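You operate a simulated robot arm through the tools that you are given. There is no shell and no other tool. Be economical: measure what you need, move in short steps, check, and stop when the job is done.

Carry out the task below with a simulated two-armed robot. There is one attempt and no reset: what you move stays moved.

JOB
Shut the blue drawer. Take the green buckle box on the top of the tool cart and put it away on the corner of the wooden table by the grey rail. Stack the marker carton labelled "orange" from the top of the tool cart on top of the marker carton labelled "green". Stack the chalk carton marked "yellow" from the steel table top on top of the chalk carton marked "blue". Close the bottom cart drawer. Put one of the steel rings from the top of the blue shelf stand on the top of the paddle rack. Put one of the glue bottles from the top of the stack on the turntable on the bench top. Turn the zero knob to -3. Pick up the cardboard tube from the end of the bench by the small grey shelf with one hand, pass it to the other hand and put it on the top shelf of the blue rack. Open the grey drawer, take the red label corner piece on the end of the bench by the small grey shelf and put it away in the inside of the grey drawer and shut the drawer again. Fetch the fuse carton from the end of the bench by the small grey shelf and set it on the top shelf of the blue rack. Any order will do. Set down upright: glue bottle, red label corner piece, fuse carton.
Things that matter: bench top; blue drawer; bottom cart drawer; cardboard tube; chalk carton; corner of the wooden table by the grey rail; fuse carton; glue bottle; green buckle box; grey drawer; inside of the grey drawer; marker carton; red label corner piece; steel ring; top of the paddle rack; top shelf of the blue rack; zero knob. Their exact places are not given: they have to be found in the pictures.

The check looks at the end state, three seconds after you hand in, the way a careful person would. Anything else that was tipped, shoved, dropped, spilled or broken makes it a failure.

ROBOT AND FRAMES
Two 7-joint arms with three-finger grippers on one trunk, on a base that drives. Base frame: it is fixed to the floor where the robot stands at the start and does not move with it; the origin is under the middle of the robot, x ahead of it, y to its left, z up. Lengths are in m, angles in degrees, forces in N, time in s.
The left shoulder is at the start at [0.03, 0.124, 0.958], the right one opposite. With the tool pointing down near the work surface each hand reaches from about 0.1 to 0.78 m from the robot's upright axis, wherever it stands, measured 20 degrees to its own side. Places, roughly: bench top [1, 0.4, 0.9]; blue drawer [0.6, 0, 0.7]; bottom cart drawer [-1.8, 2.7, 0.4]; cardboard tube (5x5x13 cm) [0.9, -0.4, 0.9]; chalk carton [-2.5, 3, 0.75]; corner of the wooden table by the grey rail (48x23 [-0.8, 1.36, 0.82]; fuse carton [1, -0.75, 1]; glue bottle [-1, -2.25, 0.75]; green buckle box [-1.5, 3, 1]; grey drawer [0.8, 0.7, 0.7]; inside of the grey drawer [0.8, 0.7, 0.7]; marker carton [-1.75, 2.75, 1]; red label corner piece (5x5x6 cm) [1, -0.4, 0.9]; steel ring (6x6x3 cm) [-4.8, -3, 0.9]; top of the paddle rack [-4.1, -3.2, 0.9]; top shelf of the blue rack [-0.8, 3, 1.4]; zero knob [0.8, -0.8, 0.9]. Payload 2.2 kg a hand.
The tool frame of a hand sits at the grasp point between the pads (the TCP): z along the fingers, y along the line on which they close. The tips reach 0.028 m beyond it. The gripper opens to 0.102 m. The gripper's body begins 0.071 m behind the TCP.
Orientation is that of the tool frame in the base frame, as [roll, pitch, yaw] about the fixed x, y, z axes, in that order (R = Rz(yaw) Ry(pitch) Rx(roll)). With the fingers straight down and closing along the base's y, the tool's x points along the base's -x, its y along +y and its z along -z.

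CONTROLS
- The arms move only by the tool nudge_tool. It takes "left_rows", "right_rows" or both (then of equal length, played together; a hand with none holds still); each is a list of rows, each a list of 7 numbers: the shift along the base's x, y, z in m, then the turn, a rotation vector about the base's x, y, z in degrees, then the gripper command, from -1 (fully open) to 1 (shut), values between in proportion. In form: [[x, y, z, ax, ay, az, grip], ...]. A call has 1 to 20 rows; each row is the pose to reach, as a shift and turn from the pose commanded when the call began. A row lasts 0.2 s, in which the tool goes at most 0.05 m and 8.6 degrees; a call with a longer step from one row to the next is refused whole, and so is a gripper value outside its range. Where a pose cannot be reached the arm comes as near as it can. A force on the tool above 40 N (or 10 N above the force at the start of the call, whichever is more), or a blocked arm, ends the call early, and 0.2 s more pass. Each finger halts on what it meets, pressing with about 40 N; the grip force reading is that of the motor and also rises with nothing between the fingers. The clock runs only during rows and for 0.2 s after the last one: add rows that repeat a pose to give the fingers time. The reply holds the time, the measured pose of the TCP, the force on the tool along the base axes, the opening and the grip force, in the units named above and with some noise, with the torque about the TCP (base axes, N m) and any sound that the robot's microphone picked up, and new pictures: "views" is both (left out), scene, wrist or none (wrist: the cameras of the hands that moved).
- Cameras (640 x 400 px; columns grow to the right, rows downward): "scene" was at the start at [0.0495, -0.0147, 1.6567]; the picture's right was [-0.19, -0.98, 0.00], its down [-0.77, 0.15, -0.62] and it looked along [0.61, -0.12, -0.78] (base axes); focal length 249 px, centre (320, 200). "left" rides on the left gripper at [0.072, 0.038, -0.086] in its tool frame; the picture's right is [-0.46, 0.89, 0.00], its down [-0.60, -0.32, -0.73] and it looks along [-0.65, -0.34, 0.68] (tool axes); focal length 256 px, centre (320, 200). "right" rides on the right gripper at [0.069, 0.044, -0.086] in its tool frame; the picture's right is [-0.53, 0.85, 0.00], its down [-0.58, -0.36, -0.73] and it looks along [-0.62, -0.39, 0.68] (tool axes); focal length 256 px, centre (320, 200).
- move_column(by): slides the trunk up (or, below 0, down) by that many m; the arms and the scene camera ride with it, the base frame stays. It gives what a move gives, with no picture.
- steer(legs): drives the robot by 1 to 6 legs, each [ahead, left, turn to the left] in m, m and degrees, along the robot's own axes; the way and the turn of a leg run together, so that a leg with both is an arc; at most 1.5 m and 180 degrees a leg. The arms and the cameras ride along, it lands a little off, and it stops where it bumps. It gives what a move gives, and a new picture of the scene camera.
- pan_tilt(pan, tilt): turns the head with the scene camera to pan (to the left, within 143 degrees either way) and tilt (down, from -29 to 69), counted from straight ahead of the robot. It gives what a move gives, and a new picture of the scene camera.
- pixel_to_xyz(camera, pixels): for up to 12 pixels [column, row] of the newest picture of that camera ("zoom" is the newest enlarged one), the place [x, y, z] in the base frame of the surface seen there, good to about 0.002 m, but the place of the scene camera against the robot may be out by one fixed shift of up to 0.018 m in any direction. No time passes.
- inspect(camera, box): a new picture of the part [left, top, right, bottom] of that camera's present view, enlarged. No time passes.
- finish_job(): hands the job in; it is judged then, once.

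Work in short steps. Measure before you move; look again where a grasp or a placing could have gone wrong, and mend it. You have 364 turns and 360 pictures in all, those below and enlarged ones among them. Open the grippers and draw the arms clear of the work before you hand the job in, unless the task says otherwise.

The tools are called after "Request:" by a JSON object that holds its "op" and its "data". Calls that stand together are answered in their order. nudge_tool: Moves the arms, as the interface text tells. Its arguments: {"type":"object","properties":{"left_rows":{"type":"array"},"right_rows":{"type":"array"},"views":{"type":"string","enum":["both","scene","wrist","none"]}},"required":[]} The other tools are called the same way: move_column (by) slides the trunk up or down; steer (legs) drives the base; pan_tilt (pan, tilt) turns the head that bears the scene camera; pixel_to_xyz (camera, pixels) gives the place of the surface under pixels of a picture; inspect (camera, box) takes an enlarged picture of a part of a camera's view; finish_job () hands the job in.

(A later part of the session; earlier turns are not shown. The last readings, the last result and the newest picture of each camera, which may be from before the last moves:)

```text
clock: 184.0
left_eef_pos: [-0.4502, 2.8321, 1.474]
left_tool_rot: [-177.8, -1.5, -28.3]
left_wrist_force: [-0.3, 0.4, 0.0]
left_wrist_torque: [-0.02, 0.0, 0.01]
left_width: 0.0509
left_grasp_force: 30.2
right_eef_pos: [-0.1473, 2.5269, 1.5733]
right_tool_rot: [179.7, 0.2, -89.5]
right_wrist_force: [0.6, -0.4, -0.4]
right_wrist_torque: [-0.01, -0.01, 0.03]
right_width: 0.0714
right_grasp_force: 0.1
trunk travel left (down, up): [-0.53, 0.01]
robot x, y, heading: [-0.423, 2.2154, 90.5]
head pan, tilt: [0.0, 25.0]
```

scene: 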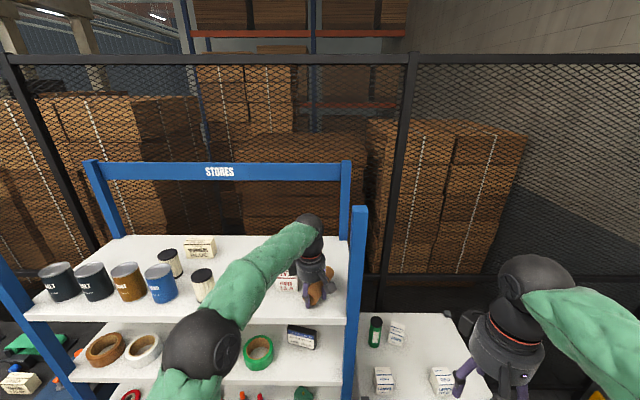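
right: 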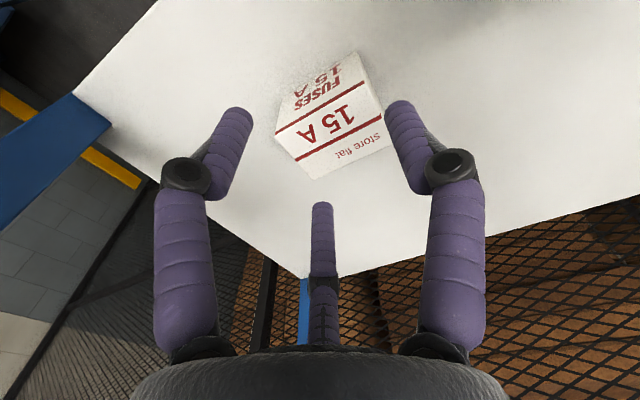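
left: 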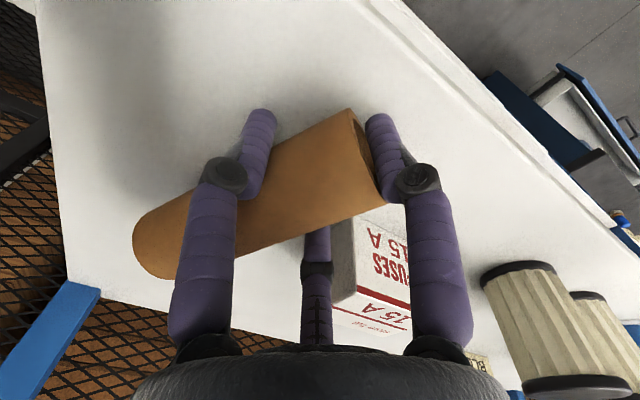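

Tips are ~5 mm above the shelf. I lower 4 mm, then loosen slightly so the tube settles between the fingers.

Request:
{"op": "nudge_tool", "data": {"left_rows": [[0, 0, -0.004, 0, 0, 0, 0.8], [0, 0, -0.004, 0, 0, 0, 0.1], [0, 0, -0.004, 0, 0, 0, -0.05], [0, 0, -0.004, 0, 0, 0, -0.2], [0, 0, -0.004, 0, 0, 0, -0.25], [0, 0, -0.004, 0, 0, 0, -0.25], [0, 0, -0.004, 0, 0, 0, -0.25]], "views": "wrist"}}

```text
clock: 185.6
left_eef_pos: [-0.4503, 2.832, 1.4702]
left_tool_rot: [-177.8, -1.5, -28.3]
left_wrist_force: [-0.6, -0.2, 0.0]
left_wrist_torque: [-0.02, 0.0, 0.01]
left_width: 0.0637
left_grasp_force: 0.1
right_eef_pos: [-0.1487, 2.526, 1.5741]
right_tool_rot: [179.6, 0.2, -89.5]
right_wrist_force: [-0.1, -0.2, -0.4]
right_wrist_torque: [0.01, 0.01, -0.03]
right_width: 0.0714
right_grasp_force: 0.1
trunk travel left (down, up): [-0.53, 0.01]
robot x, y, heading: [-0.4284, 2.2137, 90.4]
head pan, tilt: [0.0, 25.0]
```

left: 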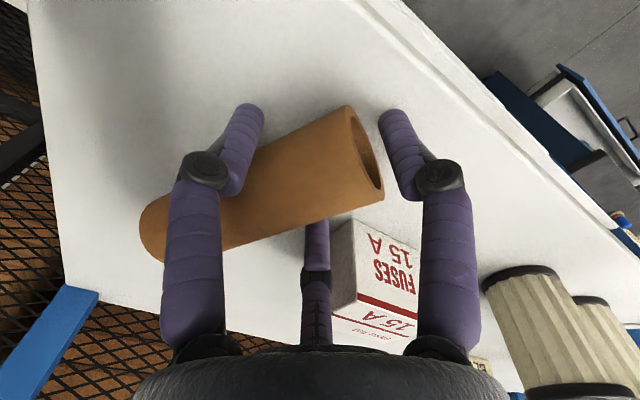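

The tube has settled flat. I open a bit more and lift straight up slowly.

Request:
{"op": "nudge_tool", "data": {"left_rows": [[0, 0, 0, 0, 0, 0, -0.35], [0, 0, 0, 0, 0, 0, -0.45], [0, 0, 0, 0, 0, 0, -0.45], [0, 0, 0.02, 0, 0, 0, -0.45], [0, 0, 0.05, 0, 0, 0, -0.45], [0, 0, 0.08, 0, 0, 0, -0.45]], "views": "wrist"}}

```text
clock: 187.0
left_eef_pos: [-0.4496, 2.8319, 1.5471]
left_tool_rot: [-177.9, -1.4, -28.3]
left_wrist_force: [0.7, 0.6, -0.9]
left_wrist_torque: [0.0, -0.03, -0.02]
left_width: 0.0742
left_grasp_force: 0.0
right_eef_pos: [-0.1476, 2.5258, 1.5748]
right_tool_rot: [179.7, 0.2, -89.5]
right_wrist_force: [-1.0, -0.6, -0.2]
right_wrist_torque: [0.04, 0.0, 0.0]
right_width: 0.0716
right_grasp_force: 0.0
trunk travel left (down, up): [-0.53, 0.01]
robot x, y, heading: [-0.4235, 2.2117, 90.4]
head pan, tilt: [0.0, 25.0]
```

left: 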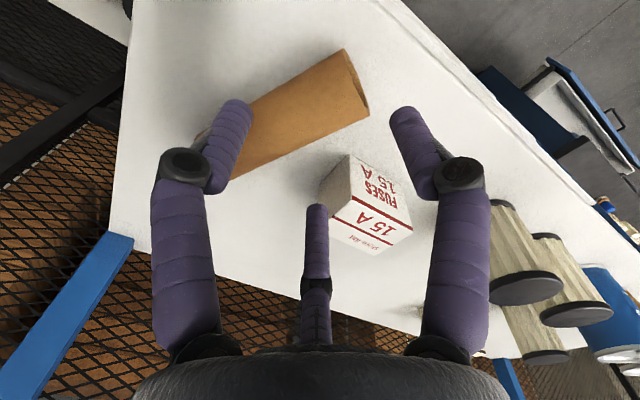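

Both items rest on the shelf. I withdraw the left hand, turning its yaw back.

Request:
{"op": "nudge_tool", "data": {"left_rows": [[0, 0, 0.02, 0, 0, 0, -0.45], [0, -0.03, 0.03, 0, 0, 0, -0.45], [0, -0.07, 0.03, 0, 0, 0, -0.45], [0, -0.11, 0.03, 0, 0, 0, -0.45], [-0.02, -0.15, 0.03, 0, 0, -8, -0.45], [-0.04, -0.19, 0.03, 0, 0, -16, -0.45], [-0.06, -0.23, 0.03, 0, 0, -24, -0.45], [-0.08, -0.27, 0.03, 0, 0, -32, -0.45], [-0.1, -0.3, 0.03, 0, 0, -40, -0.45], [-0.12, -0.32, 0.03, 0, 0, -48, -0.45], [-0.14, -0.34, 0.03, 0, 0, -56, -0.45], [-0.15, -0.36, 0.03, 0, 0, -61, -0.45]], "views": "scene"}}

```text
clock: 189.6
left_eef_pos: [-0.6012, 2.4705, 1.5779]
left_tool_rot: [-177.8, -1.4, -89.3]
left_wrist_force: [0.0, 0.5, 0.6]
left_wrist_torque: [0.03, 0.0, -0.01]
left_width: 0.074
left_grasp_force: 0.1
right_eef_pos: [-0.1496, 2.5252, 1.5741]
right_tool_rot: [179.8, 0.1, -89.5]
right_wrist_force: [0.2, -0.2, 0.1]
right_wrist_torque: [0.03, 0.03, -0.01]
right_width: 0.0714
right_grasp_force: 0.0
trunk travel left (down, up): [-0.53, 0.01]
robot x, y, heading: [-0.4244, 2.2143, 90.7]
head pan, tilt: [0.0, 25.0]
```

scene: 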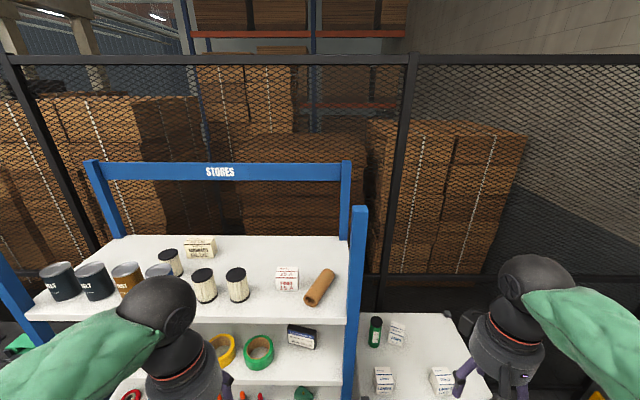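

Rack tasks done. I drive back 0.3 m, then look left for the cart.

Request:
{"op": "steer", "data": {"legs": [[-0.28, 0, 0]]}}

Request:
{"op": "pan_tilt", "data": {"pan": 75, "tilt": 35}}

```text
clock: 191.5
left_eef_pos: [-0.5984, 2.1955, 1.578]
left_tool_rot: [-177.9, -1.5, -89.2]
left_wrist_force: [0.1, 0.6, 0.3]
left_wrist_torque: [-0.02, -0.01, -0.01]
left_width: 0.0742
left_grasp_force: 0.1
right_eef_pos: [-0.1464, 2.2505, 1.5744]
right_tool_rot: [179.7, 0.1, -89.4]
right_wrist_force: [0.5, -0.5, 0.7]
right_wrist_torque: [-0.02, -0.02, 0.03]
right_width: 0.0715
right_grasp_force: 0.0
trunk travel left (down, up): [-0.53, 0.01]
robot x, y, heading: [-0.4237, 1.9307, 90.6]
head pan, tilt: [0.0, 25.0]
```

scene: 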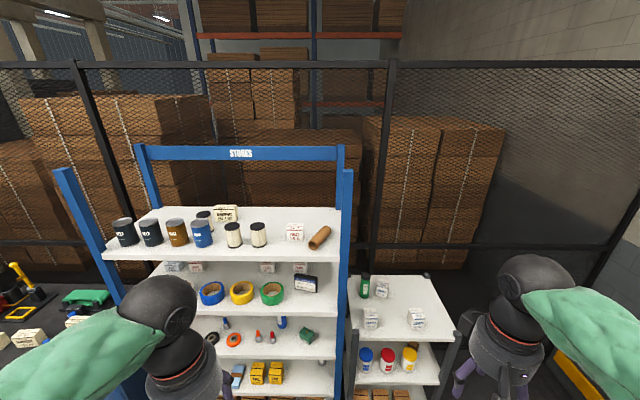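

```text
clock: 193.0
left_eef_pos: [-0.5996, 2.1948, 1.5781]
left_tool_rot: [-177.9, -1.6, -89.2]
left_wrist_force: [-0.4, 0.3, -0.6]
left_wrist_torque: [-0.02, 0.05, -0.01]
left_width: 0.074
left_grasp_force: 0.1
right_eef_pos: [-0.1466, 2.249, 1.5737]
right_tool_rot: [179.7, 0.2, -89.4]
right_wrist_force: [0.3, 0.3, 0.1]
right_wrist_torque: [-0.03, 0.0, -0.03]
right_width: 0.0714
right_grasp_force: 0.1
trunk travel left (down, up): [-0.53, 0.01]
robot x, y, heading: [-0.4195, 1.9303, 90.7]
head pan, tilt: [75.0, 35.0]
```

scene: 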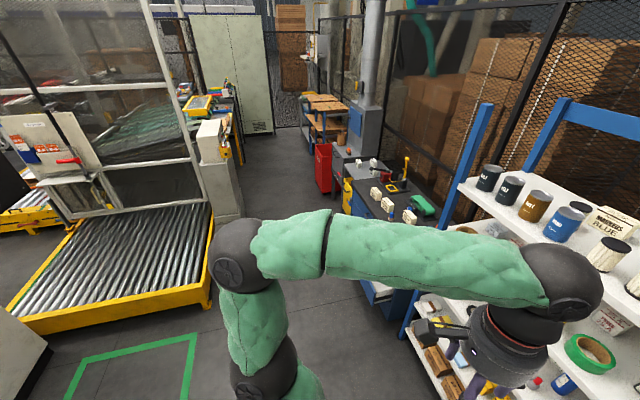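

I measure conveyor and cart positions.

Request:
{"op": "pixel_to_xyz", "data": {"camera": "scene", "pixels": [[210, 300], [205, 210], [15, 335], [240, 215], [372, 300], [388, 204], [375, 192], [410, 215], [425, 205], [350, 190], [400, 185], [295, 190]]}}

Request:
{"op": "inspect", "data": {"camera": "scene", "box": [310, 130, 460, 310]}}

```text
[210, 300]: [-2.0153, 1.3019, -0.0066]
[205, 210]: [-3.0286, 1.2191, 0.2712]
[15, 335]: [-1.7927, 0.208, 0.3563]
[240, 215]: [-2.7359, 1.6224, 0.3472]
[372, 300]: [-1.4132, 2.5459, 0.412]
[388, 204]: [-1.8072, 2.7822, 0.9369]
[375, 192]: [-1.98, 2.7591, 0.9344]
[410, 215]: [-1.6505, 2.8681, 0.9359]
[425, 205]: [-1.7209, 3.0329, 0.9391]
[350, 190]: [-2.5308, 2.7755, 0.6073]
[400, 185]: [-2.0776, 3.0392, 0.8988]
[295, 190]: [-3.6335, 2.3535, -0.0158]
```

```text
2.22 times, centred on (385, 220) of scene
```

zoom: 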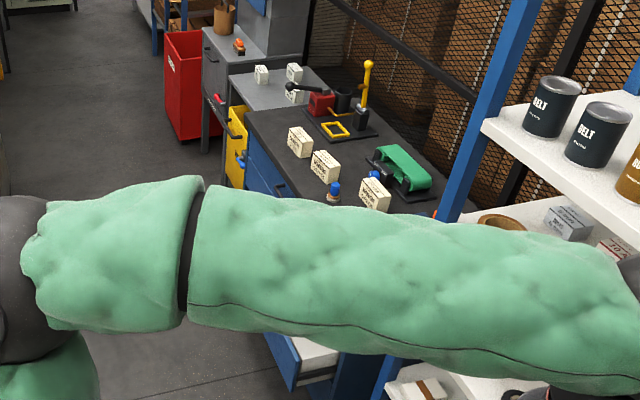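

I pan further back to see the wooden table's extent before strafing.

Request:
{"op": "pan_tilt", "data": {"pan": 135, "tilt": 45}}

```text
clock: 194.3
left_eef_pos: [-0.5983, 2.1945, 1.5788]
left_tool_rot: [-177.9, -1.6, -89.1]
left_wrist_force: [-0.3, 0.5, 0.0]
left_wrist_torque: [-0.01, -0.01, 0.03]
left_width: 0.074
left_grasp_force: 0.0
right_eef_pos: [-0.1456, 2.2496, 1.5742]
right_tool_rot: [179.7, 0.2, -89.5]
right_wrist_force: [-0.2, -0.3, -0.1]
right_wrist_torque: [-0.01, -0.01, 0.03]
right_width: 0.0715
right_grasp_force: 0.0
trunk travel left (down, up): [-0.53, 0.01]
robot x, y, heading: [-0.4238, 1.9338, 90.6]
head pan, tilt: [135.0, 45.0]
```

scene: 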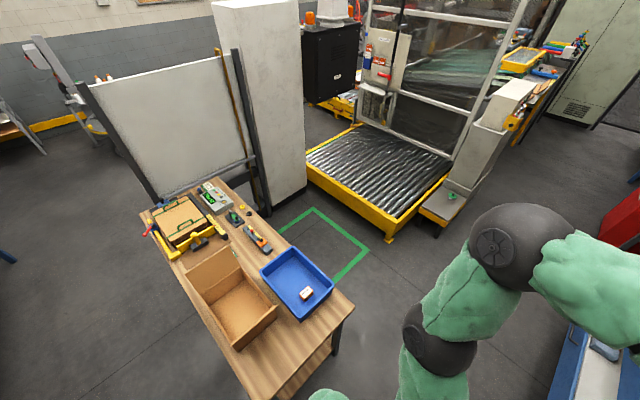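

Request:
{"op": "pixel_to_xyz", "data": {"camera": "scene", "pixels": [[352, 308], [270, 395], [150, 210], [225, 180], [320, 310], [320, 280], [255, 215], [225, 350], [305, 180]]}}

Request:
{"op": "inspect", "data": {"camera": "scene", "box": [130, 160, 370, 400]}}

```text
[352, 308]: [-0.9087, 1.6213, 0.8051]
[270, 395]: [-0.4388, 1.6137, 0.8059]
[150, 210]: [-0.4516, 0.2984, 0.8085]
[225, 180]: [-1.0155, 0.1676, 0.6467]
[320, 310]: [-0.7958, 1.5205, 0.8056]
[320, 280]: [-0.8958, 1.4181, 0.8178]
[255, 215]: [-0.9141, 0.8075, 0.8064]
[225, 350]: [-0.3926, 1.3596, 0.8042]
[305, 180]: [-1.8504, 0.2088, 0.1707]
```

```text
1.67 times, centred on (250, 280) of scene
```

zoom: 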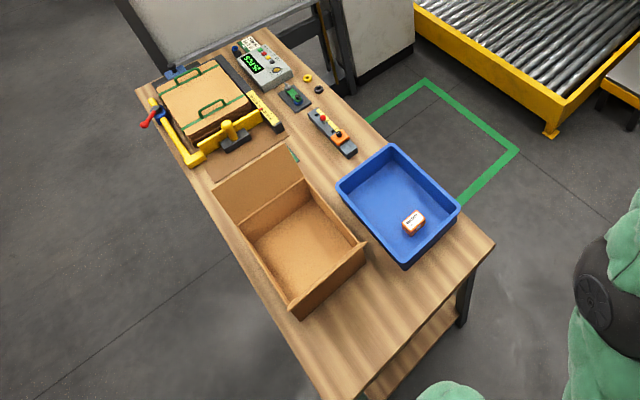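

I enlarge the tray with the small box and the table corner.

Request:
{"op": "inspect", "data": {"camera": "scene", "box": [250, 230, 360, 340]}}

Request:
{"op": "inspect", "data": {"camera": "scene", "box": [190, 170, 300, 260]}}

```text
3.64 times, centred on (305, 285) of scene
```

zoom: 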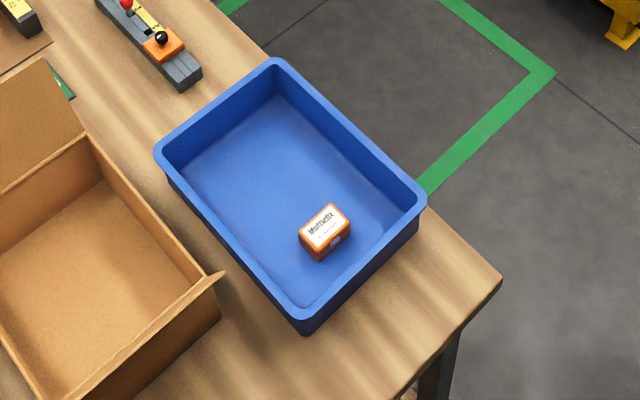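

```text
4.44 times, centred on (245, 215) of scene
```

zoom: 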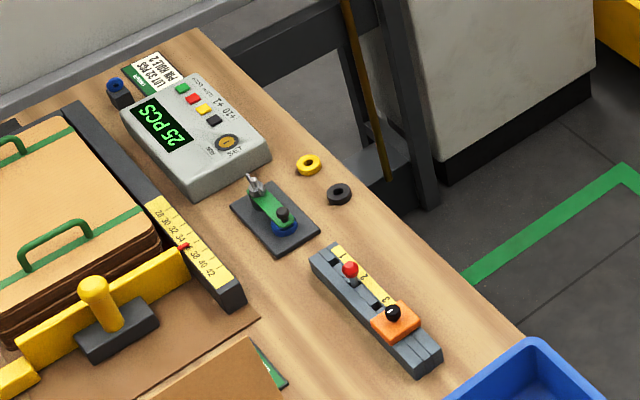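

The grey rail is the numbered slider; the corner region by it (x −0.91…−0.69, y 1.12…1.60) also holds the blue tray. I measure the tray's edges to find the free table spot at the corner.

Request:
{"op": "pixel_to_xyz", "data": {"camera": "scene", "pixels": [[326, 247], [294, 273], [334, 321], [366, 287], [335, 318], [345, 315], [360, 300], [383, 308], [350, 330], [240, 232], [262, 258]]}}

```text
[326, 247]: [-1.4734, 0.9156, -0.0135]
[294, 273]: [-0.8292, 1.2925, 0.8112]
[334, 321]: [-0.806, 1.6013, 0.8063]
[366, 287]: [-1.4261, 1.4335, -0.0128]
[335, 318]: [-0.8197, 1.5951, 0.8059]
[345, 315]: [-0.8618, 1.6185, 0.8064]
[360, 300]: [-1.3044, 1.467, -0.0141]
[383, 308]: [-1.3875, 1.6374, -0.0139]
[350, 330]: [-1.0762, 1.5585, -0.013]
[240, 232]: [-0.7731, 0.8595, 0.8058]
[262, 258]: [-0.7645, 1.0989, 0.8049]
```

Request:
{"op": "pixel_to_xyz", "data": {"camera": "scene", "pixels": [[292, 248], [262, 273], [301, 317], [332, 286], [300, 321], [333, 296], [318, 310], [330, 320], [303, 340], [280, 330]]}}

```text
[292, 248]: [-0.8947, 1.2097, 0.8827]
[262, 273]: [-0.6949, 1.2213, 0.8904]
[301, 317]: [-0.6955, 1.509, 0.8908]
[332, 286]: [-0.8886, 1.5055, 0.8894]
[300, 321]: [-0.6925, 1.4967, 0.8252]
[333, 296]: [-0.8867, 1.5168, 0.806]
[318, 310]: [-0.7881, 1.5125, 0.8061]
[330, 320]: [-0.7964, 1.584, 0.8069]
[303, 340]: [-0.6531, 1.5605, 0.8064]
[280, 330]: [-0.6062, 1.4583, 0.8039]
```

Tray is at x −0.895…−0.695, y 1.21…1.505; table strip y 1.51–1.62 is free. Now I go to the cart: forward a bit and strafe left 1.25 m.

Request:
{"op": "steer", "data": {"legs": [[0.05, 0, -0.6], [0, 1.25, 0]]}}

Request:
{"op": "pan_tilt", "data": {"pan": 0, "tilt": 45}}

```text
clock: 201.3
left_eef_pos: [-1.8738, 2.2464, 1.5785]
left_tool_rot: [-177.8, -1.6, -89.9]
left_wrist_force: [0.5, 1.0, 0.4]
left_wrist_torque: [-0.03, -0.01, -0.01]
left_width: 0.0738
left_grasp_force: 0.1
right_eef_pos: [-1.4209, 2.2964, 1.5738]
right_tool_rot: [179.7, 0.2, -90.1]
right_wrist_force: [0.2, 0.7, -0.3]
right_wrist_torque: [-0.01, -0.03, -0.01]
right_width: 0.0713
right_grasp_force: 0.0
trunk travel left (down, up): [-0.53, 0.01]
robot x, y, heading: [-1.6982, 1.9853, 90.0]
head pan, tilt: [135.0, 45.0]
```

scene: 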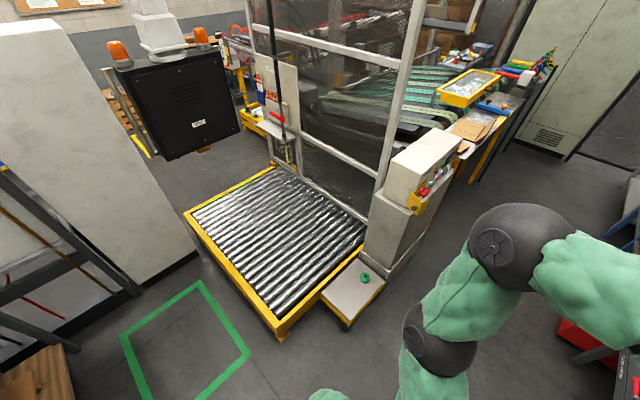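

```text
clock: 203.4
left_eef_pos: [-1.8738, 2.2468, 1.5779]
left_tool_rot: [-178.0, -1.6, -90.0]
left_wrist_force: [-0.7, 0.4, 0.4]
left_wrist_torque: [0.02, -0.04, -0.04]
left_width: 0.074
left_grasp_force: 0.2
right_eef_pos: [-1.4204, 2.2968, 1.5747]
right_tool_rot: [179.7, 0.2, -90.1]
right_wrist_force: [-0.3, -0.4, -0.5]
right_wrist_torque: [0.01, 0.01, 0.02]
right_width: 0.0714
right_grasp_force: 0.1
trunk travel left (down, up): [-0.53, 0.01]
robot x, y, heading: [-1.701, 1.9866, 90.0]
head pan, tilt: [0.0, 45.0]
```

scene: 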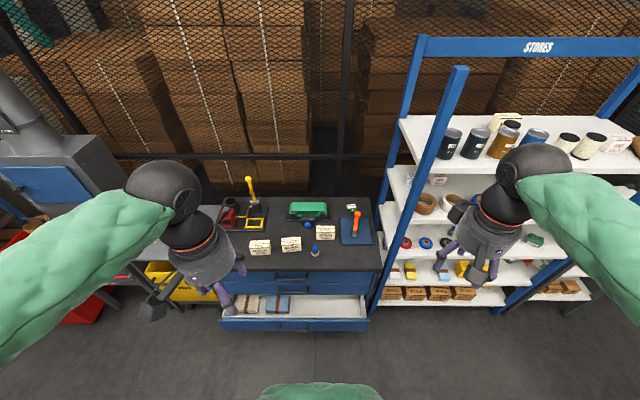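

I enlarge the cart top and the drawer.

Request:
{"op": "inspect", "data": {"camera": "scene", "box": [210, 165, 390, 275]}}

Request:
{"op": "inspect", "data": {"camera": "scene", "box": [200, 230, 400, 350]}}

```text
3.56 times, centred on (300, 220) of scene
```

zoom: 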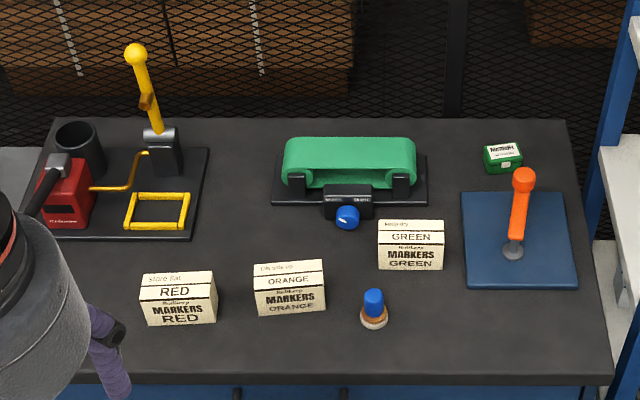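

```text
3.20 times, centred on (300, 290) of scene
```

zoom: 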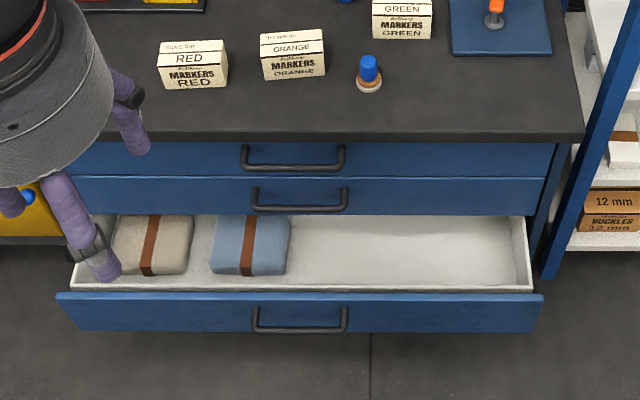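

I measure cart items in the first-type view.

Request:
{"op": "inspect", "data": {"camera": "scene", "box": [210, 165, 390, 275]}}

Request:
{"op": "pixel_to_xyz", "data": {"camera": "zoom", "pixels": [[255, 268], [322, 262], [325, 285], [380, 222], [441, 222], [442, 242], [484, 155], [520, 152], [500, 165], [374, 292], [523, 180], [300, 340]]}}

```text
3.56 times, centred on (300, 220) of scene
```

zoom: 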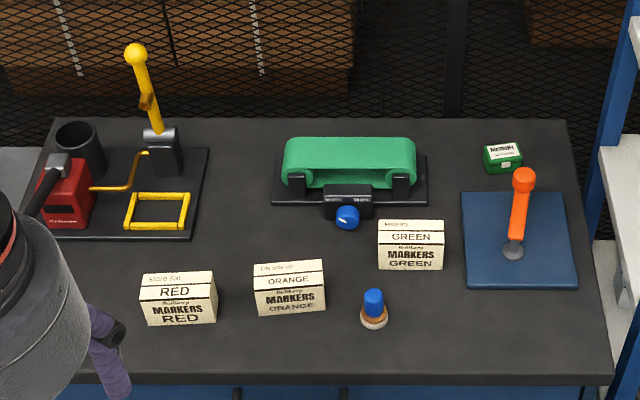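

```text
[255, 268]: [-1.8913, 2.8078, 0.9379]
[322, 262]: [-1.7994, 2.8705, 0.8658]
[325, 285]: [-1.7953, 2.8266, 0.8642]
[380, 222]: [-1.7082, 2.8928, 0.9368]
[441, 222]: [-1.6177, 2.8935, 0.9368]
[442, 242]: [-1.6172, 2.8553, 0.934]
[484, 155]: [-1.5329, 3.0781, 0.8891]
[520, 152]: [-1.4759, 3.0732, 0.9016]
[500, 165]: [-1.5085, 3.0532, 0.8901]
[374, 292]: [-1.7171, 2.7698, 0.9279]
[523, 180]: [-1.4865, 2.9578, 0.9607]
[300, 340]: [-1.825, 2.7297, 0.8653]
```

Cart top is z≈0.879. Cartons are ~9×4×7 cm. First the bottom drawer: I lower the trunk by 0.5.

Request:
{"op": "move_column", "data": {"by": -0.5}}

Request:
{"op": "pan_tilt", "data": {"pan": 0, "tilt": 55}}

```text
refused: -0.5 is not a number from -0.4 to 0.4
```

```text
clock: 204.2
left_eef_pos: [-1.8736, 2.2466, 1.577]
left_tool_rot: [-177.8, -1.6, -89.9]
left_wrist_force: [0.6, -1.3, 0.2]
left_wrist_torque: [0.01, -0.01, 0.02]
left_width: 0.074
left_grasp_force: 0.1
right_eef_pos: [-1.4203, 2.2966, 1.5748]
right_tool_rot: [179.7, 0.1, -90.1]
right_wrist_force: [-0.2, -0.8, 0.7]
right_wrist_torque: [-0.03, 0.0, 0.0]
right_width: 0.0714
right_grasp_force: 0.0
trunk travel left (down, up): [-0.53, 0.01]
robot x, y, heading: [-1.699, 1.9898, 90.0]
head pan, tilt: [0.0, 55.0]
```

scene: 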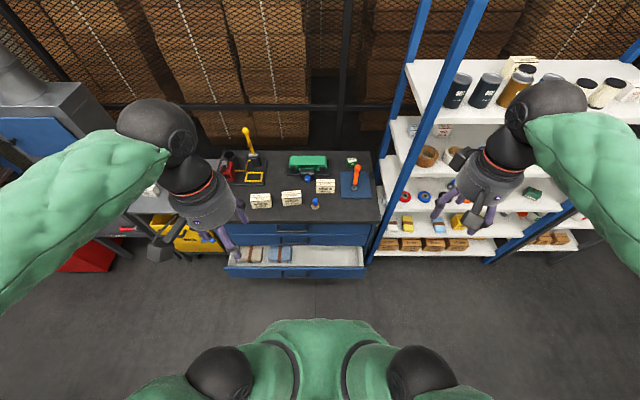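

Measure the drawer panel, then lower the trunk 0.4.

Request:
{"op": "pixel_to_xyz", "data": {"camera": "scene", "pixels": [[294, 275], [294, 268], [260, 270], [340, 270], [294, 265], [294, 240], [294, 228], [364, 270], [228, 270]]}}

Request:
{"op": "move_column", "data": {"by": -0.4}}

```text
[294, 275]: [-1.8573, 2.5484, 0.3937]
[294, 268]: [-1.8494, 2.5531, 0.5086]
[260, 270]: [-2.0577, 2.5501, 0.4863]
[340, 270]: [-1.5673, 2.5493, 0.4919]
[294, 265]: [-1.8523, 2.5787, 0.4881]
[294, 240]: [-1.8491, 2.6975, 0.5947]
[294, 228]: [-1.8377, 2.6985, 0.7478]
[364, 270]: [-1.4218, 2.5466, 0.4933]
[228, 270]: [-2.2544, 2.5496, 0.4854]
```

```text
clock: 208.0
left_eef_pos: [-1.8742, 2.247, 1.1785]
left_tool_rot: [-178.0, -1.6, -90.0]
left_wrist_force: [-0.7, -0.1, 0.1]
left_wrist_torque: [0.01, 0.01, 0.02]
left_width: 0.0738
left_grasp_force: 0.0
right_eef_pos: [-1.4196, 2.2968, 1.1741]
right_tool_rot: [179.7, 0.3, -90.1]
right_wrist_force: [-0.5, 0.0, 0.4]
right_wrist_torque: [0.01, 0.0, -0.01]
right_width: 0.0717
right_grasp_force: 0.1
trunk travel left (down, up): [-0.13, 0.41]
robot x, y, heading: [-1.6973, 1.9819, 90.0]
head pan, tilt: [0.0, 55.0]
```

Drawer panel front y 2.548, z 0.39–0.52; closed plane y≈2.697. I lower the trunk 0.12 more, and tilt the left fist forward while moving ahead.

Request:
{"op": "move_column", "data": {"by": -0.12}}

Request:
{"op": "nudge_tool", "data": {"left_rows": [[0, 0.03, 0, 8, 0, 0, 1], [0, 0.06, 0, 16, 0, 0, 1], [0, 0.09, 0, 24, 0, 0, 1], [0, 0.12, 0, 32, 0, 0, 1], [0.01, 0.14, -0.02, 40, 0, 0, 1], [0.02, 0.15, -0.05, 48, 0, 0, 1], [0.03, 0.15, -0.09, 56, 0, 0, 1], [0.03, 0.15, -0.13, 60, 0, 0, 1], [0.03, 0.15, -0.17, 60, 0, 0, 1], [0.03, 0.15, -0.21, 60, 0, 0, 1], [0.03, 0.15, -0.25, 60, 0, 0, 1]], "views": "scene"}}

```text
clock: 209.5
left_eef_pos: [-1.8728, 2.2454, 1.0598]
left_tool_rot: [-177.9, -1.6, -89.9]
left_wrist_force: [1.1, 0.0, -0.8]
left_wrist_torque: [0.02, -0.01, 0.01]
left_width: 0.0737
left_grasp_force: 0.0
right_eef_pos: [-1.4205, 2.2965, 1.0545]
right_tool_rot: [179.7, 0.3, -90.1]
right_wrist_force: [-0.2, 0.4, 0.1]
right_wrist_torque: [-0.01, 0.01, -0.02]
right_width: 0.0715
right_grasp_force: 0.0
trunk travel left (down, up): [-0.01, 0.53]
robot x, y, heading: [-1.6984, 1.9856, 89.9]
head pan, tilt: [0.0, 55.0]
```

```text
clock: 211.9
left_eef_pos: [-1.8449, 2.3972, 0.8034]
left_tool_rot: [-177.7, 58.3, -89.4]
left_wrist_force: [-0.2, 0.4, 0.3]
left_wrist_torque: [-0.01, 0.05, 0.0]
left_width: 0.0019
left_grasp_force: 31.1
right_eef_pos: [-1.421, 2.2967, 1.0533]
right_tool_rot: [179.6, 0.2, -90.1]
right_wrist_force: [-0.4, -0.2, 0.0]
right_wrist_torque: [0.01, 0.01, 0.01]
right_width: 0.0714
right_grasp_force: 0.1
trunk travel left (down, up): [-0.01, 0.53]
robot x, y, heading: [-1.7003, 1.9886, 90.0]
head pan, tilt: [0.0, 55.0]
```

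scene: 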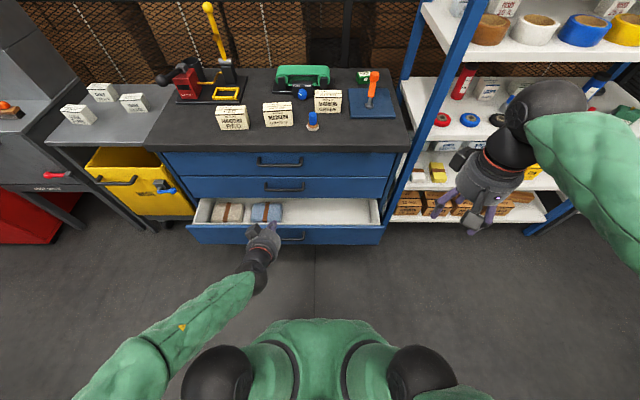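

Continue down to tip z≈0.49, in front of the panel.

Request:
{"op": "nudge_tool", "data": {"left_rows": [[0, 0, -0.045, 0, 0, 0, 1], [0, 0, -0.09, 0, 0, 0, 1], [0, 0, -0.135, 0, 0, 0, 1], [0, 0, -0.18, 0, 0, 0, 1], [0, 0, -0.225, 0, 0, 0, 1], [0, 0, -0.27, 0, 0, 0, 1], [0, 0, -0.293, 0, 0, 0, 1]], "views": "both"}}

```text
clock: 213.5
left_eef_pos: [-1.7604, 2.3983, 0.5625]
left_tool_rot: [-178.2, 58.3, -89.8]
left_wrist_force: [-0.3, -0.7, 0.2]
left_wrist_torque: [0.02, -0.01, 0.01]
left_width: 0.0019
left_grasp_force: 31.4
left hand out of reach, approached as far as the arm can: row 2, 3, 4, 5, 6, 7
right_eef_pos: [-1.4204, 2.2969, 1.055]
right_tool_rot: [179.7, 0.2, -90.1]
right_wrist_force: [0.1, 1.0, 0.0]
right_wrist_torque: [-0.01, -0.03, 0.0]
right_width: 0.0712
right_grasp_force: 0.1
trunk travel left (down, up): [-0.01, 0.53]
robot x, y, heading: [-1.7014, 1.9889, 90.0]
head pan, tilt: [0.0, 55.0]
```

scene: 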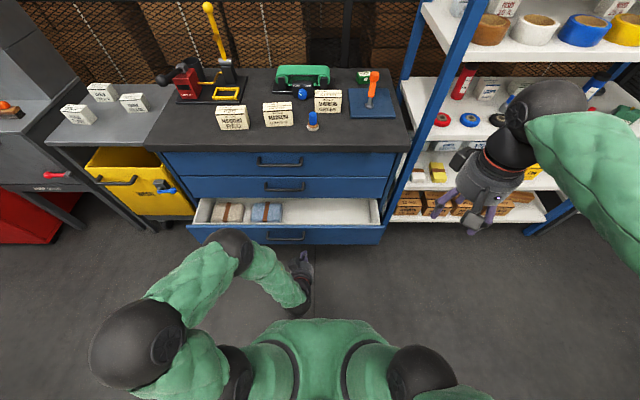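
left: 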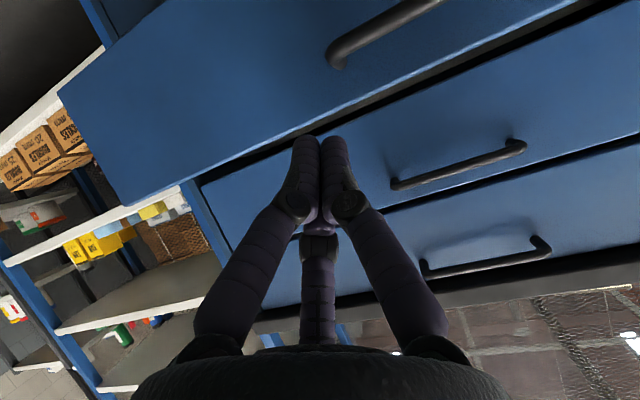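

Limited in height with this tilt; I reduce the tilt to 30° and go lower.

Request:
{"op": "nudge_tool", "data": {"left_rows": [[-0.01, 0, 0, -7.5, 0, 0, 1], [-0.02, 0, -0.01, -15, 0, 0, 1], [-0.03, 0, -0.02, -22.5, 0, 0, 1], [-0.04, 0, -0.03, -30, 0, 0, 1], [-0.04, 0, -0.045, -30, 0, 0, 1], [-0.04, 0, -0.055, -30, 0, 0, 1], [-0.04, 0, -0.055, -30, 0, 0, 1]], "views": "wrist"}}

```text
clock: 215.1
left_eef_pos: [-1.8021, 2.4001, 0.5063]
left_tool_rot: [-177.8, 28.4, -89.9]
left_wrist_force: [-1.0, 0.1, 0.3]
left_wrist_torque: [0.02, -0.01, 0.0]
left_width: 0.0021
left_grasp_force: 31.6
right_eef_pos: [-1.4194, 2.2962, 1.0546]
right_tool_rot: [179.7, 0.2, -90.1]
right_wrist_force: [-0.8, 0.0, 0.4]
right_wrist_torque: [0.01, 0.03, 0.01]
right_width: 0.0715
right_grasp_force: 0.0
trunk travel left (down, up): [-0.01, 0.53]
robot x, y, heading: [-1.7005, 1.9874, 89.8]
head pan, tilt: [0.0, 55.0]
```

left: 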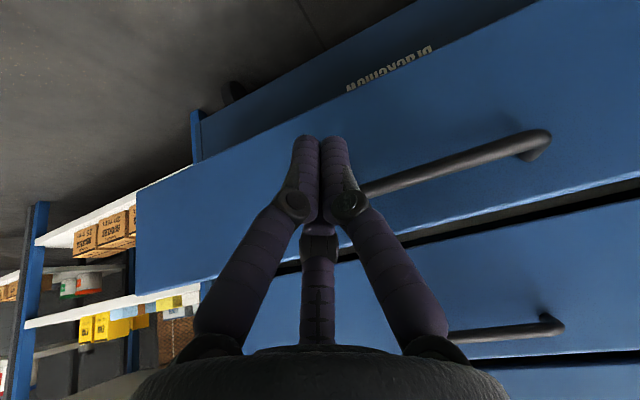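

Request:
{"op": "pixel_to_xyz", "data": {"camera": "left", "pixels": [[530, 145], [400, 182], [250, 180], [260, 240], [450, 250], [250, 140], [470, 330], [450, 215]]}}

```text
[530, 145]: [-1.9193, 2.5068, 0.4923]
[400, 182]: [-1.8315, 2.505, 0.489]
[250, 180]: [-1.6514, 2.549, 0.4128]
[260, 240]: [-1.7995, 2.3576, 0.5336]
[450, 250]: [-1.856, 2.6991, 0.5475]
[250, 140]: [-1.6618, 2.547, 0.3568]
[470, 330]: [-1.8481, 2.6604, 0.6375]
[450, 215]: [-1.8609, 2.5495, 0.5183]
```

The handle bar spans x −1.92…−1.76 at y 2.506, z 0.49. I lower 3 cm, centre on it and push the bar.

Request:
{"op": "nudge_tool", "data": {"left_rows": [[-0.02, 0.02, -0.015, 0, 0, 0, 1], [-0.04, 0.04, -0.03, 0, 0, 0, 1], [-0.04, 0.07, -0.03, 0, 0, 0, 1], [-0.04, 0.09, -0.03, 0, 0, 0, 1], [-0.04, 0.105, -0.03, 0, 0, 0, 1], [-0.04, 0.12, -0.03, 0, 0, 0, 1], [-0.04, 0.135, -0.03, 0, 0, 0, 1], [-0.04, 0.15, -0.03, 0, 0, 0, 1], [-0.04, 0.165, -0.03, 0, 0, 0, 1], [-0.04, 0.18, -0.03, 0, 0, 0, 1], [-0.04, 0.195, -0.03, 0, 0, 0, 1], [-0.04, 0.21, -0.03, 0, 0, 0, 1], [-0.04, 0.225, -0.03, 0, 0, 0, 1], [-0.04, 0.24, -0.03, 0, 0, 0, 1], [-0.04, 0.255, -0.03, 0, 0, 0, 1], [-0.04, 0.27, -0.03, 0, 0, 0, 1]], "views": "both"}}

```text
clock: 218.3
left_eef_pos: [-1.8417, 2.6428, 0.469]
left_tool_rot: [-178.0, 27.2, -90.0]
left_wrist_force: [-0.4, -1.4, -0.8]
left_wrist_torque: [0.0, 0.02, -0.01]
left_width: 0.0021
left_grasp_force: 31.4
right_eef_pos: [-1.4204, 2.2972, 1.0535]
right_tool_rot: [179.9, 0.2, -90.1]
right_wrist_force: [-0.3, 0.6, 0.4]
right_wrist_torque: [-0.01, 0.04, 0.02]
right_width: 0.0717
right_grasp_force: 0.0
trunk travel left (down, up): [-0.01, 0.53]
robot x, y, heading: [-1.697, 1.9866, 90.1]
head pan, tilt: [0.0, 55.0]
stopped in row 16 (left hand): the force on the tool passed its limit at 49 N (the readings are from after the stop); the commanded pose is now the measured one
```

scene: 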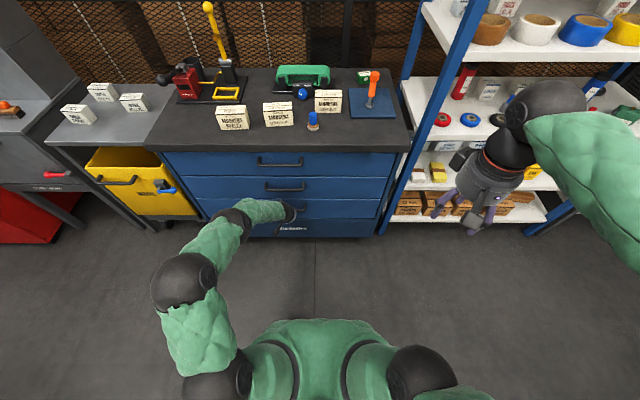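
left: 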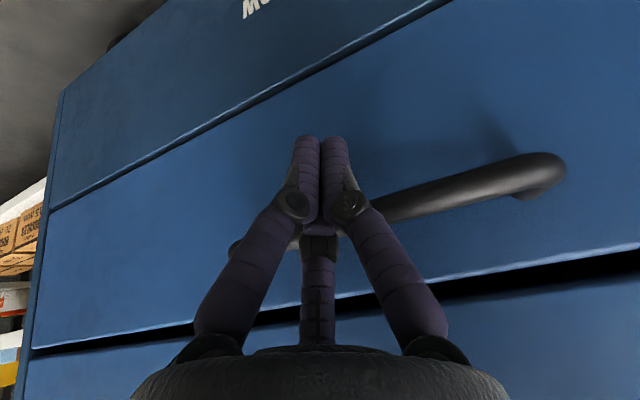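

Verify panel plane vs. the drawer above.

Request:
{"op": "pixel_to_xyz", "data": {"camera": "left", "pixels": [[200, 200], [450, 120], [120, 180], [600, 320], [100, 130], [500, 200]]}}

Request:
{"op": "nudge_tool", "data": {"left_rows": [[0, -0.04, 0, 0, 0, 0, 1], [0, -0.09, 0, 0, 0, 0, 1], [0, -0.14, 0, 0, 0, 0, 1], [0, -0.19, 0.02, 0, 0, 0, 1], [0, -0.22, 0.06, 0, 0, 0, 1], [0, -0.23, 0.105, 0, 0, 0, 1], [0, -0.23, 0.15, 0, 0, 0, 1], [0, -0.23, 0.195, 0, 0, 0, 1], [0, -0.23, 0.24, 0, 0, 0, 1], [0, -0.23, 0.285, 0, 0, 0, 1], [0, -0.23, 0.33, -7, 0, 0, 1], [0, -0.23, 0.375, -14, 0, 0, -1], [0, -0.23, 0.42, -21, 0, 0, -1], [0, -0.23, 0.465, -28, 0, 0, -1]], "views": "none"}}

```text
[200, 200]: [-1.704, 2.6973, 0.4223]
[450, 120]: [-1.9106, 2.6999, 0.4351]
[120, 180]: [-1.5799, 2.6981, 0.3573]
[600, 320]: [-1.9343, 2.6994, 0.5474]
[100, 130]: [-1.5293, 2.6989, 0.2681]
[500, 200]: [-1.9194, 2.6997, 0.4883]
```

```text
refused: row 4 steps farther than a row can; nothing moved
```

Drawer flush at y 2.698: closed. Withdraw with smaller steps.

Request:
{"op": "nudge_tool", "data": {"left_rows": [[0, -0.04, 0, 0, 0, 0, 1], [0, -0.08, 0, 0, 0, 0, 1], [0, -0.12, 0, 0, 0, 0, 1], [0, -0.16, 0.01, 0, 0, 0, 1], [0, -0.19, 0.04, 0, 0, 0, 1], [0, -0.21, 0.08, 0, 0, 0, 1], [0, -0.21, 0.125, 0, 0, 0, 1], [0, -0.21, 0.17, 0, 0, 0, 1], [0, -0.21, 0.215, 0, 0, 0, 1], [0, -0.21, 0.26, 0, 0, 0, 1], [0, -0.21, 0.305, 0, 0, 0, 1], [0, -0.21, 0.35, -7, 0, 0, 1], [0, -0.21, 0.39, -14, 0, 0, -1], [0, -0.21, 0.43, -21, 0, 0, -1], [0, -0.21, 0.47, -28, 0, 0, -1], [0, -0.21, 0.51, -28, 0, 0, -1], [0, -0.21, 0.55, -28, 0, 0, -1]], "views": "none"}}

```text
clock: 221.9
left_eef_pos: [-1.8404, 2.4349, 1.0194]
left_tool_rot: [-178.0, -0.8, -90.1]
left_wrist_force: [0.5, -0.3, -1.0]
left_wrist_torque: [0.01, 0.02, -0.02]
left_width: 0.102
left_grasp_force: 0.0
right_eef_pos: [-1.4204, 2.2972, 1.0539]
right_tool_rot: [179.7, 0.2, -90.0]
right_wrist_force: [-0.5, -0.3, -1.0]
right_wrist_torque: [0.0, 0.0, 0.0]
right_width: 0.0713
right_grasp_force: 0.1
trunk travel left (down, up): [-0.01, 0.53]
robot x, y, heading: [-1.6963, 1.9848, 89.9]
head pan, tilt: [0.0, 55.0]
```

I raise the trunk 0.19 and drive forward 0.3 m to the cart.

Request:
{"op": "move_column", "data": {"by": 0.19}}

Request:
{"op": "steer", "data": {"legs": [[0.28, 0, 0]]}}

```text
clock: 224.0
left_eef_pos: [-1.8426, 2.4345, 1.2083]
left_tool_rot: [-178.0, -0.7, -89.9]
left_wrist_force: [-0.2, 0.1, 0.0]
left_wrist_torque: [0.01, 0.01, 0.01]
left_width: 0.1023
left_grasp_force: 0.0
right_eef_pos: [-1.4193, 2.2959, 1.2444]
right_tool_rot: [179.7, 0.1, -90.0]
right_wrist_force: [0.4, 0.3, 0.3]
right_wrist_torque: [-0.02, -0.01, 0.03]
right_width: 0.0716
right_grasp_force: 0.0
trunk travel left (down, up): [-0.2, 0.34]
robot x, y, heading: [-1.696, 1.9858, 90.0]
head pan, tilt: [0.0, 55.0]
```

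```text
clock: 225.9
left_eef_pos: [-1.8409, 2.7209, 1.2105]
left_tool_rot: [-177.9, -0.8, -90.0]
left_wrist_force: [0.1, 0.7, -0.6]
left_wrist_torque: [-0.04, 0.01, 0.0]
left_width: 0.1019
left_grasp_force: 0.1
right_eef_pos: [-1.4203, 2.5826, 1.2439]
right_tool_rot: [179.7, 0.0, -90.2]
right_wrist_force: [0.7, 0.4, -0.4]
right_wrist_torque: [-0.06, -0.04, -0.01]
right_width: 0.0717
right_grasp_force: 0.0
trunk travel left (down, up): [-0.2, 0.34]
robot x, y, heading: [-1.6995, 2.2706, 89.9]
head pan, tilt: [0.0, 55.0]
```

scene: 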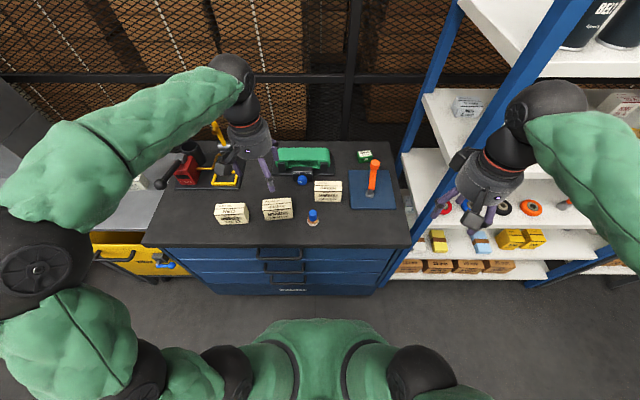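

I look at the orange carton through the left camera.

Request:
{"op": "inspect", "data": {"camera": "left", "box": [200, 0, 440, 160]}}

```text
2.50 times, centred on (320, 80) of left
```

zoom: 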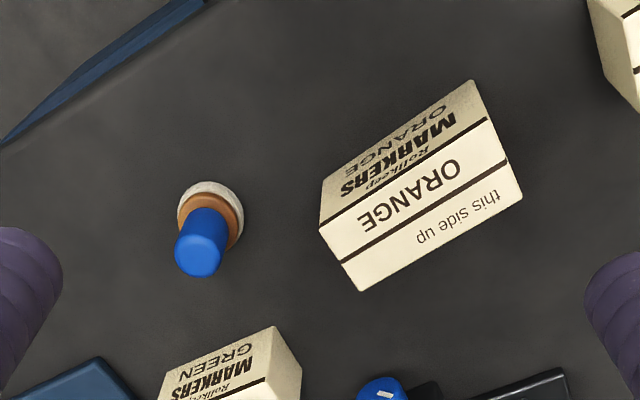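

Request:
{"op": "pixel_to_xyz", "data": {"camera": "zoom", "pixels": [[321, 230], [488, 120], [519, 196], [361, 288], [420, 210], [322, 180], [473, 82], [180, 395], [295, 370], [205, 245], [275, 328]]}}

```text
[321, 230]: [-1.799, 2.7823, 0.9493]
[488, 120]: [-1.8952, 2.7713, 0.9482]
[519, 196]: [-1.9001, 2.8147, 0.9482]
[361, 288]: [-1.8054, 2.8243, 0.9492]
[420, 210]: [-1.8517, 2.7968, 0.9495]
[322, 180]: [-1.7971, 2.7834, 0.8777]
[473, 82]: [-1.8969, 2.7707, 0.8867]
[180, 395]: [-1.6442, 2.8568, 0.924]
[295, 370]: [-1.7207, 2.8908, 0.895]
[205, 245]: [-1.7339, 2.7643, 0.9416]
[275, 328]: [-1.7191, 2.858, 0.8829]
```

Orange carton: centre (−1.850,2.798), yaw +6.5°, top 0.949. I yaw +36.5° (single finger on the far side), go above it.

Request:
{"op": "nudge_tool", "data": {"left_rows": [[-0.002, 0.02, -0.03, 0, 0, 7.5, -0.75], [-0.004, 0.04, -0.06, 0, 0, 15, -0.75], [-0.008, 0.06, -0.09, 0, 0, 22.5, -0.75], [-0.008, 0.07, -0.12, 0, 0, 30, -0.75], [-0.008, 0.07, -0.16, 0, 0, 36.5, -0.75], [-0.008, 0.07, -0.2, 0, 0, 36.5, -0.75], [-0.008, 0.07, -0.2, 0, 0, 36.5, -0.75]], "views": "wrist"}}

```text
clock: 227.6
left_eef_pos: [-1.8481, 2.7918, 1.0118]
left_tool_rot: [-178.0, -0.7, -53.6]
left_wrist_force: [0.1, -0.4, 0.9]
left_wrist_torque: [0.03, 0.03, 0.0]
left_width: 0.0893
left_grasp_force: 0.1
right_eef_pos: [-1.4202, 2.5814, 1.244]
right_tool_rot: [179.7, 0.2, -90.1]
right_wrist_force: [0.3, 0.2, 0.4]
right_wrist_torque: [0.0, 0.0, 0.01]
right_width: 0.0711
right_grasp_force: 0.0
trunk travel left (down, up): [-0.2, 0.34]
robot x, y, heading: [-1.6997, 2.2683, 90.1]
head pan, tilt: [0.0, 55.0]
```

left: 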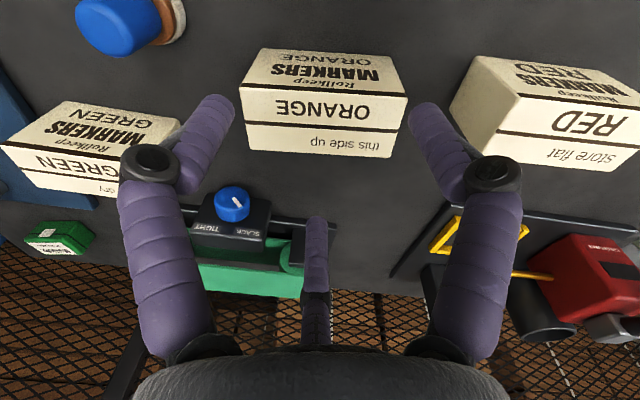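

Aligned. Descend 0.083 (y −0.002) and close.

Request:
{"op": "nudge_tool", "data": {"left_rows": [[0, -0.002, -0.03, 0, 0, 0, -0.9], [0, -0.002, -0.06, 0, 0, 0, -0.9], [0, -0.002, -0.083, 0, 0, 0, -0.9], [0, -0.002, -0.083, 0, 0, 0, -0.9]], "views": "wrist"}}

```text
clock: 228.6
left_eef_pos: [-1.848, 2.786, 0.9266]
left_tool_rot: [-178.0, -0.7, -53.4]
left_wrist_force: [-0.3, -0.2, -0.3]
left_wrist_torque: [0.02, 0.0, -0.03]
left_width: 0.0969
left_grasp_force: 0.0
right_eef_pos: [-1.4202, 2.5798, 1.2442]
right_tool_rot: [179.7, 0.2, -90.1]
right_wrist_force: [-0.6, -0.5, -0.2]
right_wrist_torque: [0.03, 0.01, -0.03]
right_width: 0.0713
right_grasp_force: 0.1
trunk travel left (down, up): [-0.2, 0.34]
robot x, y, heading: [-1.7002, 2.2726, 89.9]
head pan, tilt: [0.0, 55.0]
```

left: 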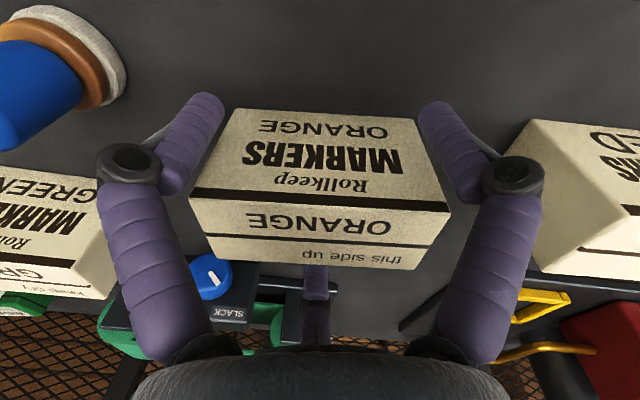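

Pair fingers are just in front of the near face, single behind. Close gradually.

Request:
{"op": "nudge_tool", "data": {"left_rows": [[0, -0.001, 0, 0, 0, 0, -0.7], [0, -0.001, 0, 0, 0, 0, -0.5], [0, 0, 0, 0, 0, 0, -0.3], [0, 0, 0, 0, 0, 0, -0.1], [0, 0, 0, 0, 0, 0, 0.2], [0, 0, 0, 0, 0, 0, 0.6], [0, 0, 0, 0, 0, 0, 0.6]], "views": "wrist"}}

```text
clock: 230.2
left_eef_pos: [-1.8476, 2.7893, 0.9274]
left_tool_rot: [-178.0, -0.7, -53.4]
left_wrist_force: [-1.0, 1.0, 3.2]
left_wrist_torque: [0.03, 0.08, 0.05]
left_width: 0.063
left_grasp_force: 40.0
right_eef_pos: [-1.4195, 2.5815, 1.2441]
right_tool_rot: [179.7, 0.2, -90.1]
right_wrist_force: [0.2, -0.6, 0.6]
right_wrist_torque: [0.01, -0.02, -0.02]
right_width: 0.0715
right_grasp_force: 0.0
trunk travel left (down, up): [-0.2, 0.34]
robot x, y, heading: [-1.703, 2.2708, 90.0]
head pan, tilt: [0.0, 55.0]
```

left: 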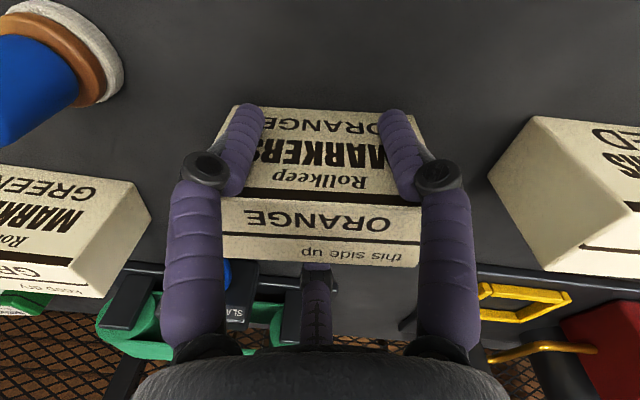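

Gripped. Lift 0.13 and look at the green carton.

Request:
{"op": "nudge_tool", "data": {"left_rows": [[0, 0, 0.03, 0, 0, 0, 0.6], [0, 0, 0.07, 0, 0, 0, 0.6], [0, 0, 0.11, 0, 0, 0, 0.6], [0.02, 0.01, 0.14, 0, 0, -3, 0.6], [0.04, 0.02, 0.16, 0, 0, -6.5, 0.6], [0.04, 0.02, 0.16, 0, 0, -6.5, 0.6]], "views": "wrist"}}

```text
clock: 231.6
left_eef_pos: [-1.8099, 2.8056, 1.0863]
left_tool_rot: [-178.0, -0.8, -60.0]
left_wrist_force: [0.3, 0.0, -0.7]
left_wrist_torque: [-0.03, 0.0, 0.0]
left_width: 0.0628
left_grasp_force: 40.0
right_eef_pos: [-1.4206, 2.5813, 1.2438]
right_tool_rot: [179.7, 0.2, -90.1]
right_wrist_force: [0.6, -0.3, 0.4]
right_wrist_torque: [0.02, 0.01, 0.02]
right_width: 0.0715
right_grasp_force: 0.1
trunk travel left (down, up): [-0.2, 0.34]
robot x, y, heading: [-1.6975, 2.2681, 90.0]
head pan, tilt: [0.0, 55.0]
```

left: 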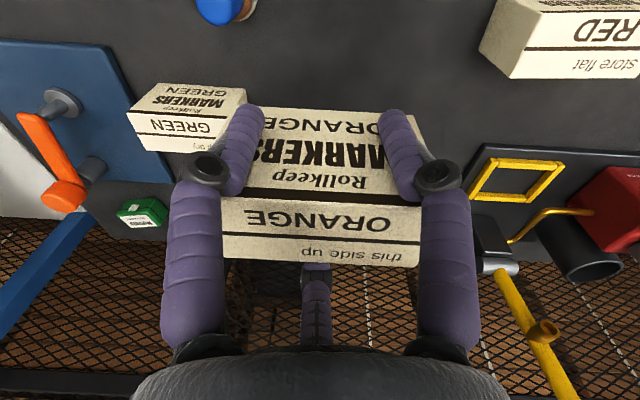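

Request:
{"op": "inspect", "data": {"camera": "left", "box": [110, 60, 290, 170]}}

Request:
{"op": "pixel_to_xyz", "data": {"camera": "left", "pixels": [[130, 114], [145, 148], [230, 118], [150, 86], [240, 90], [200, 125], [245, 195], [375, 200], [250, 250], [400, 262]]}}

```text
3.56 times, centred on (200, 115) of left
```

zoom: 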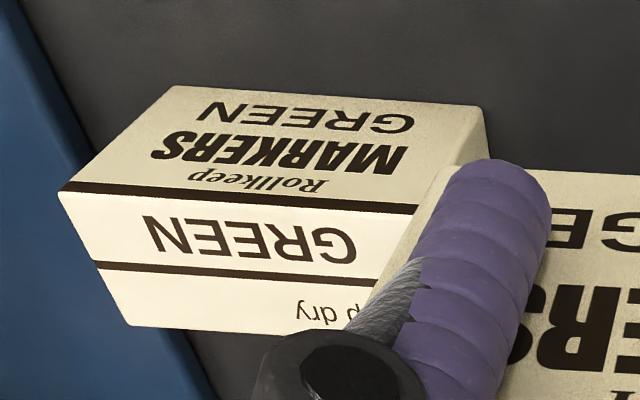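

```text
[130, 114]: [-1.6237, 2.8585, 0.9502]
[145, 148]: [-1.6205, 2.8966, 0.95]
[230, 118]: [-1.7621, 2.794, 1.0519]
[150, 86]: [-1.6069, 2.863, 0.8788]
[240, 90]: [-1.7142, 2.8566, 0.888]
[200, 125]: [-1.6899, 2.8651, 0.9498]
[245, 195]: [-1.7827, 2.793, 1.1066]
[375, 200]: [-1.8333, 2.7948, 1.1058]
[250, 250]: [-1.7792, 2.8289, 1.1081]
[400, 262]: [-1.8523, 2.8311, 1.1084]
```

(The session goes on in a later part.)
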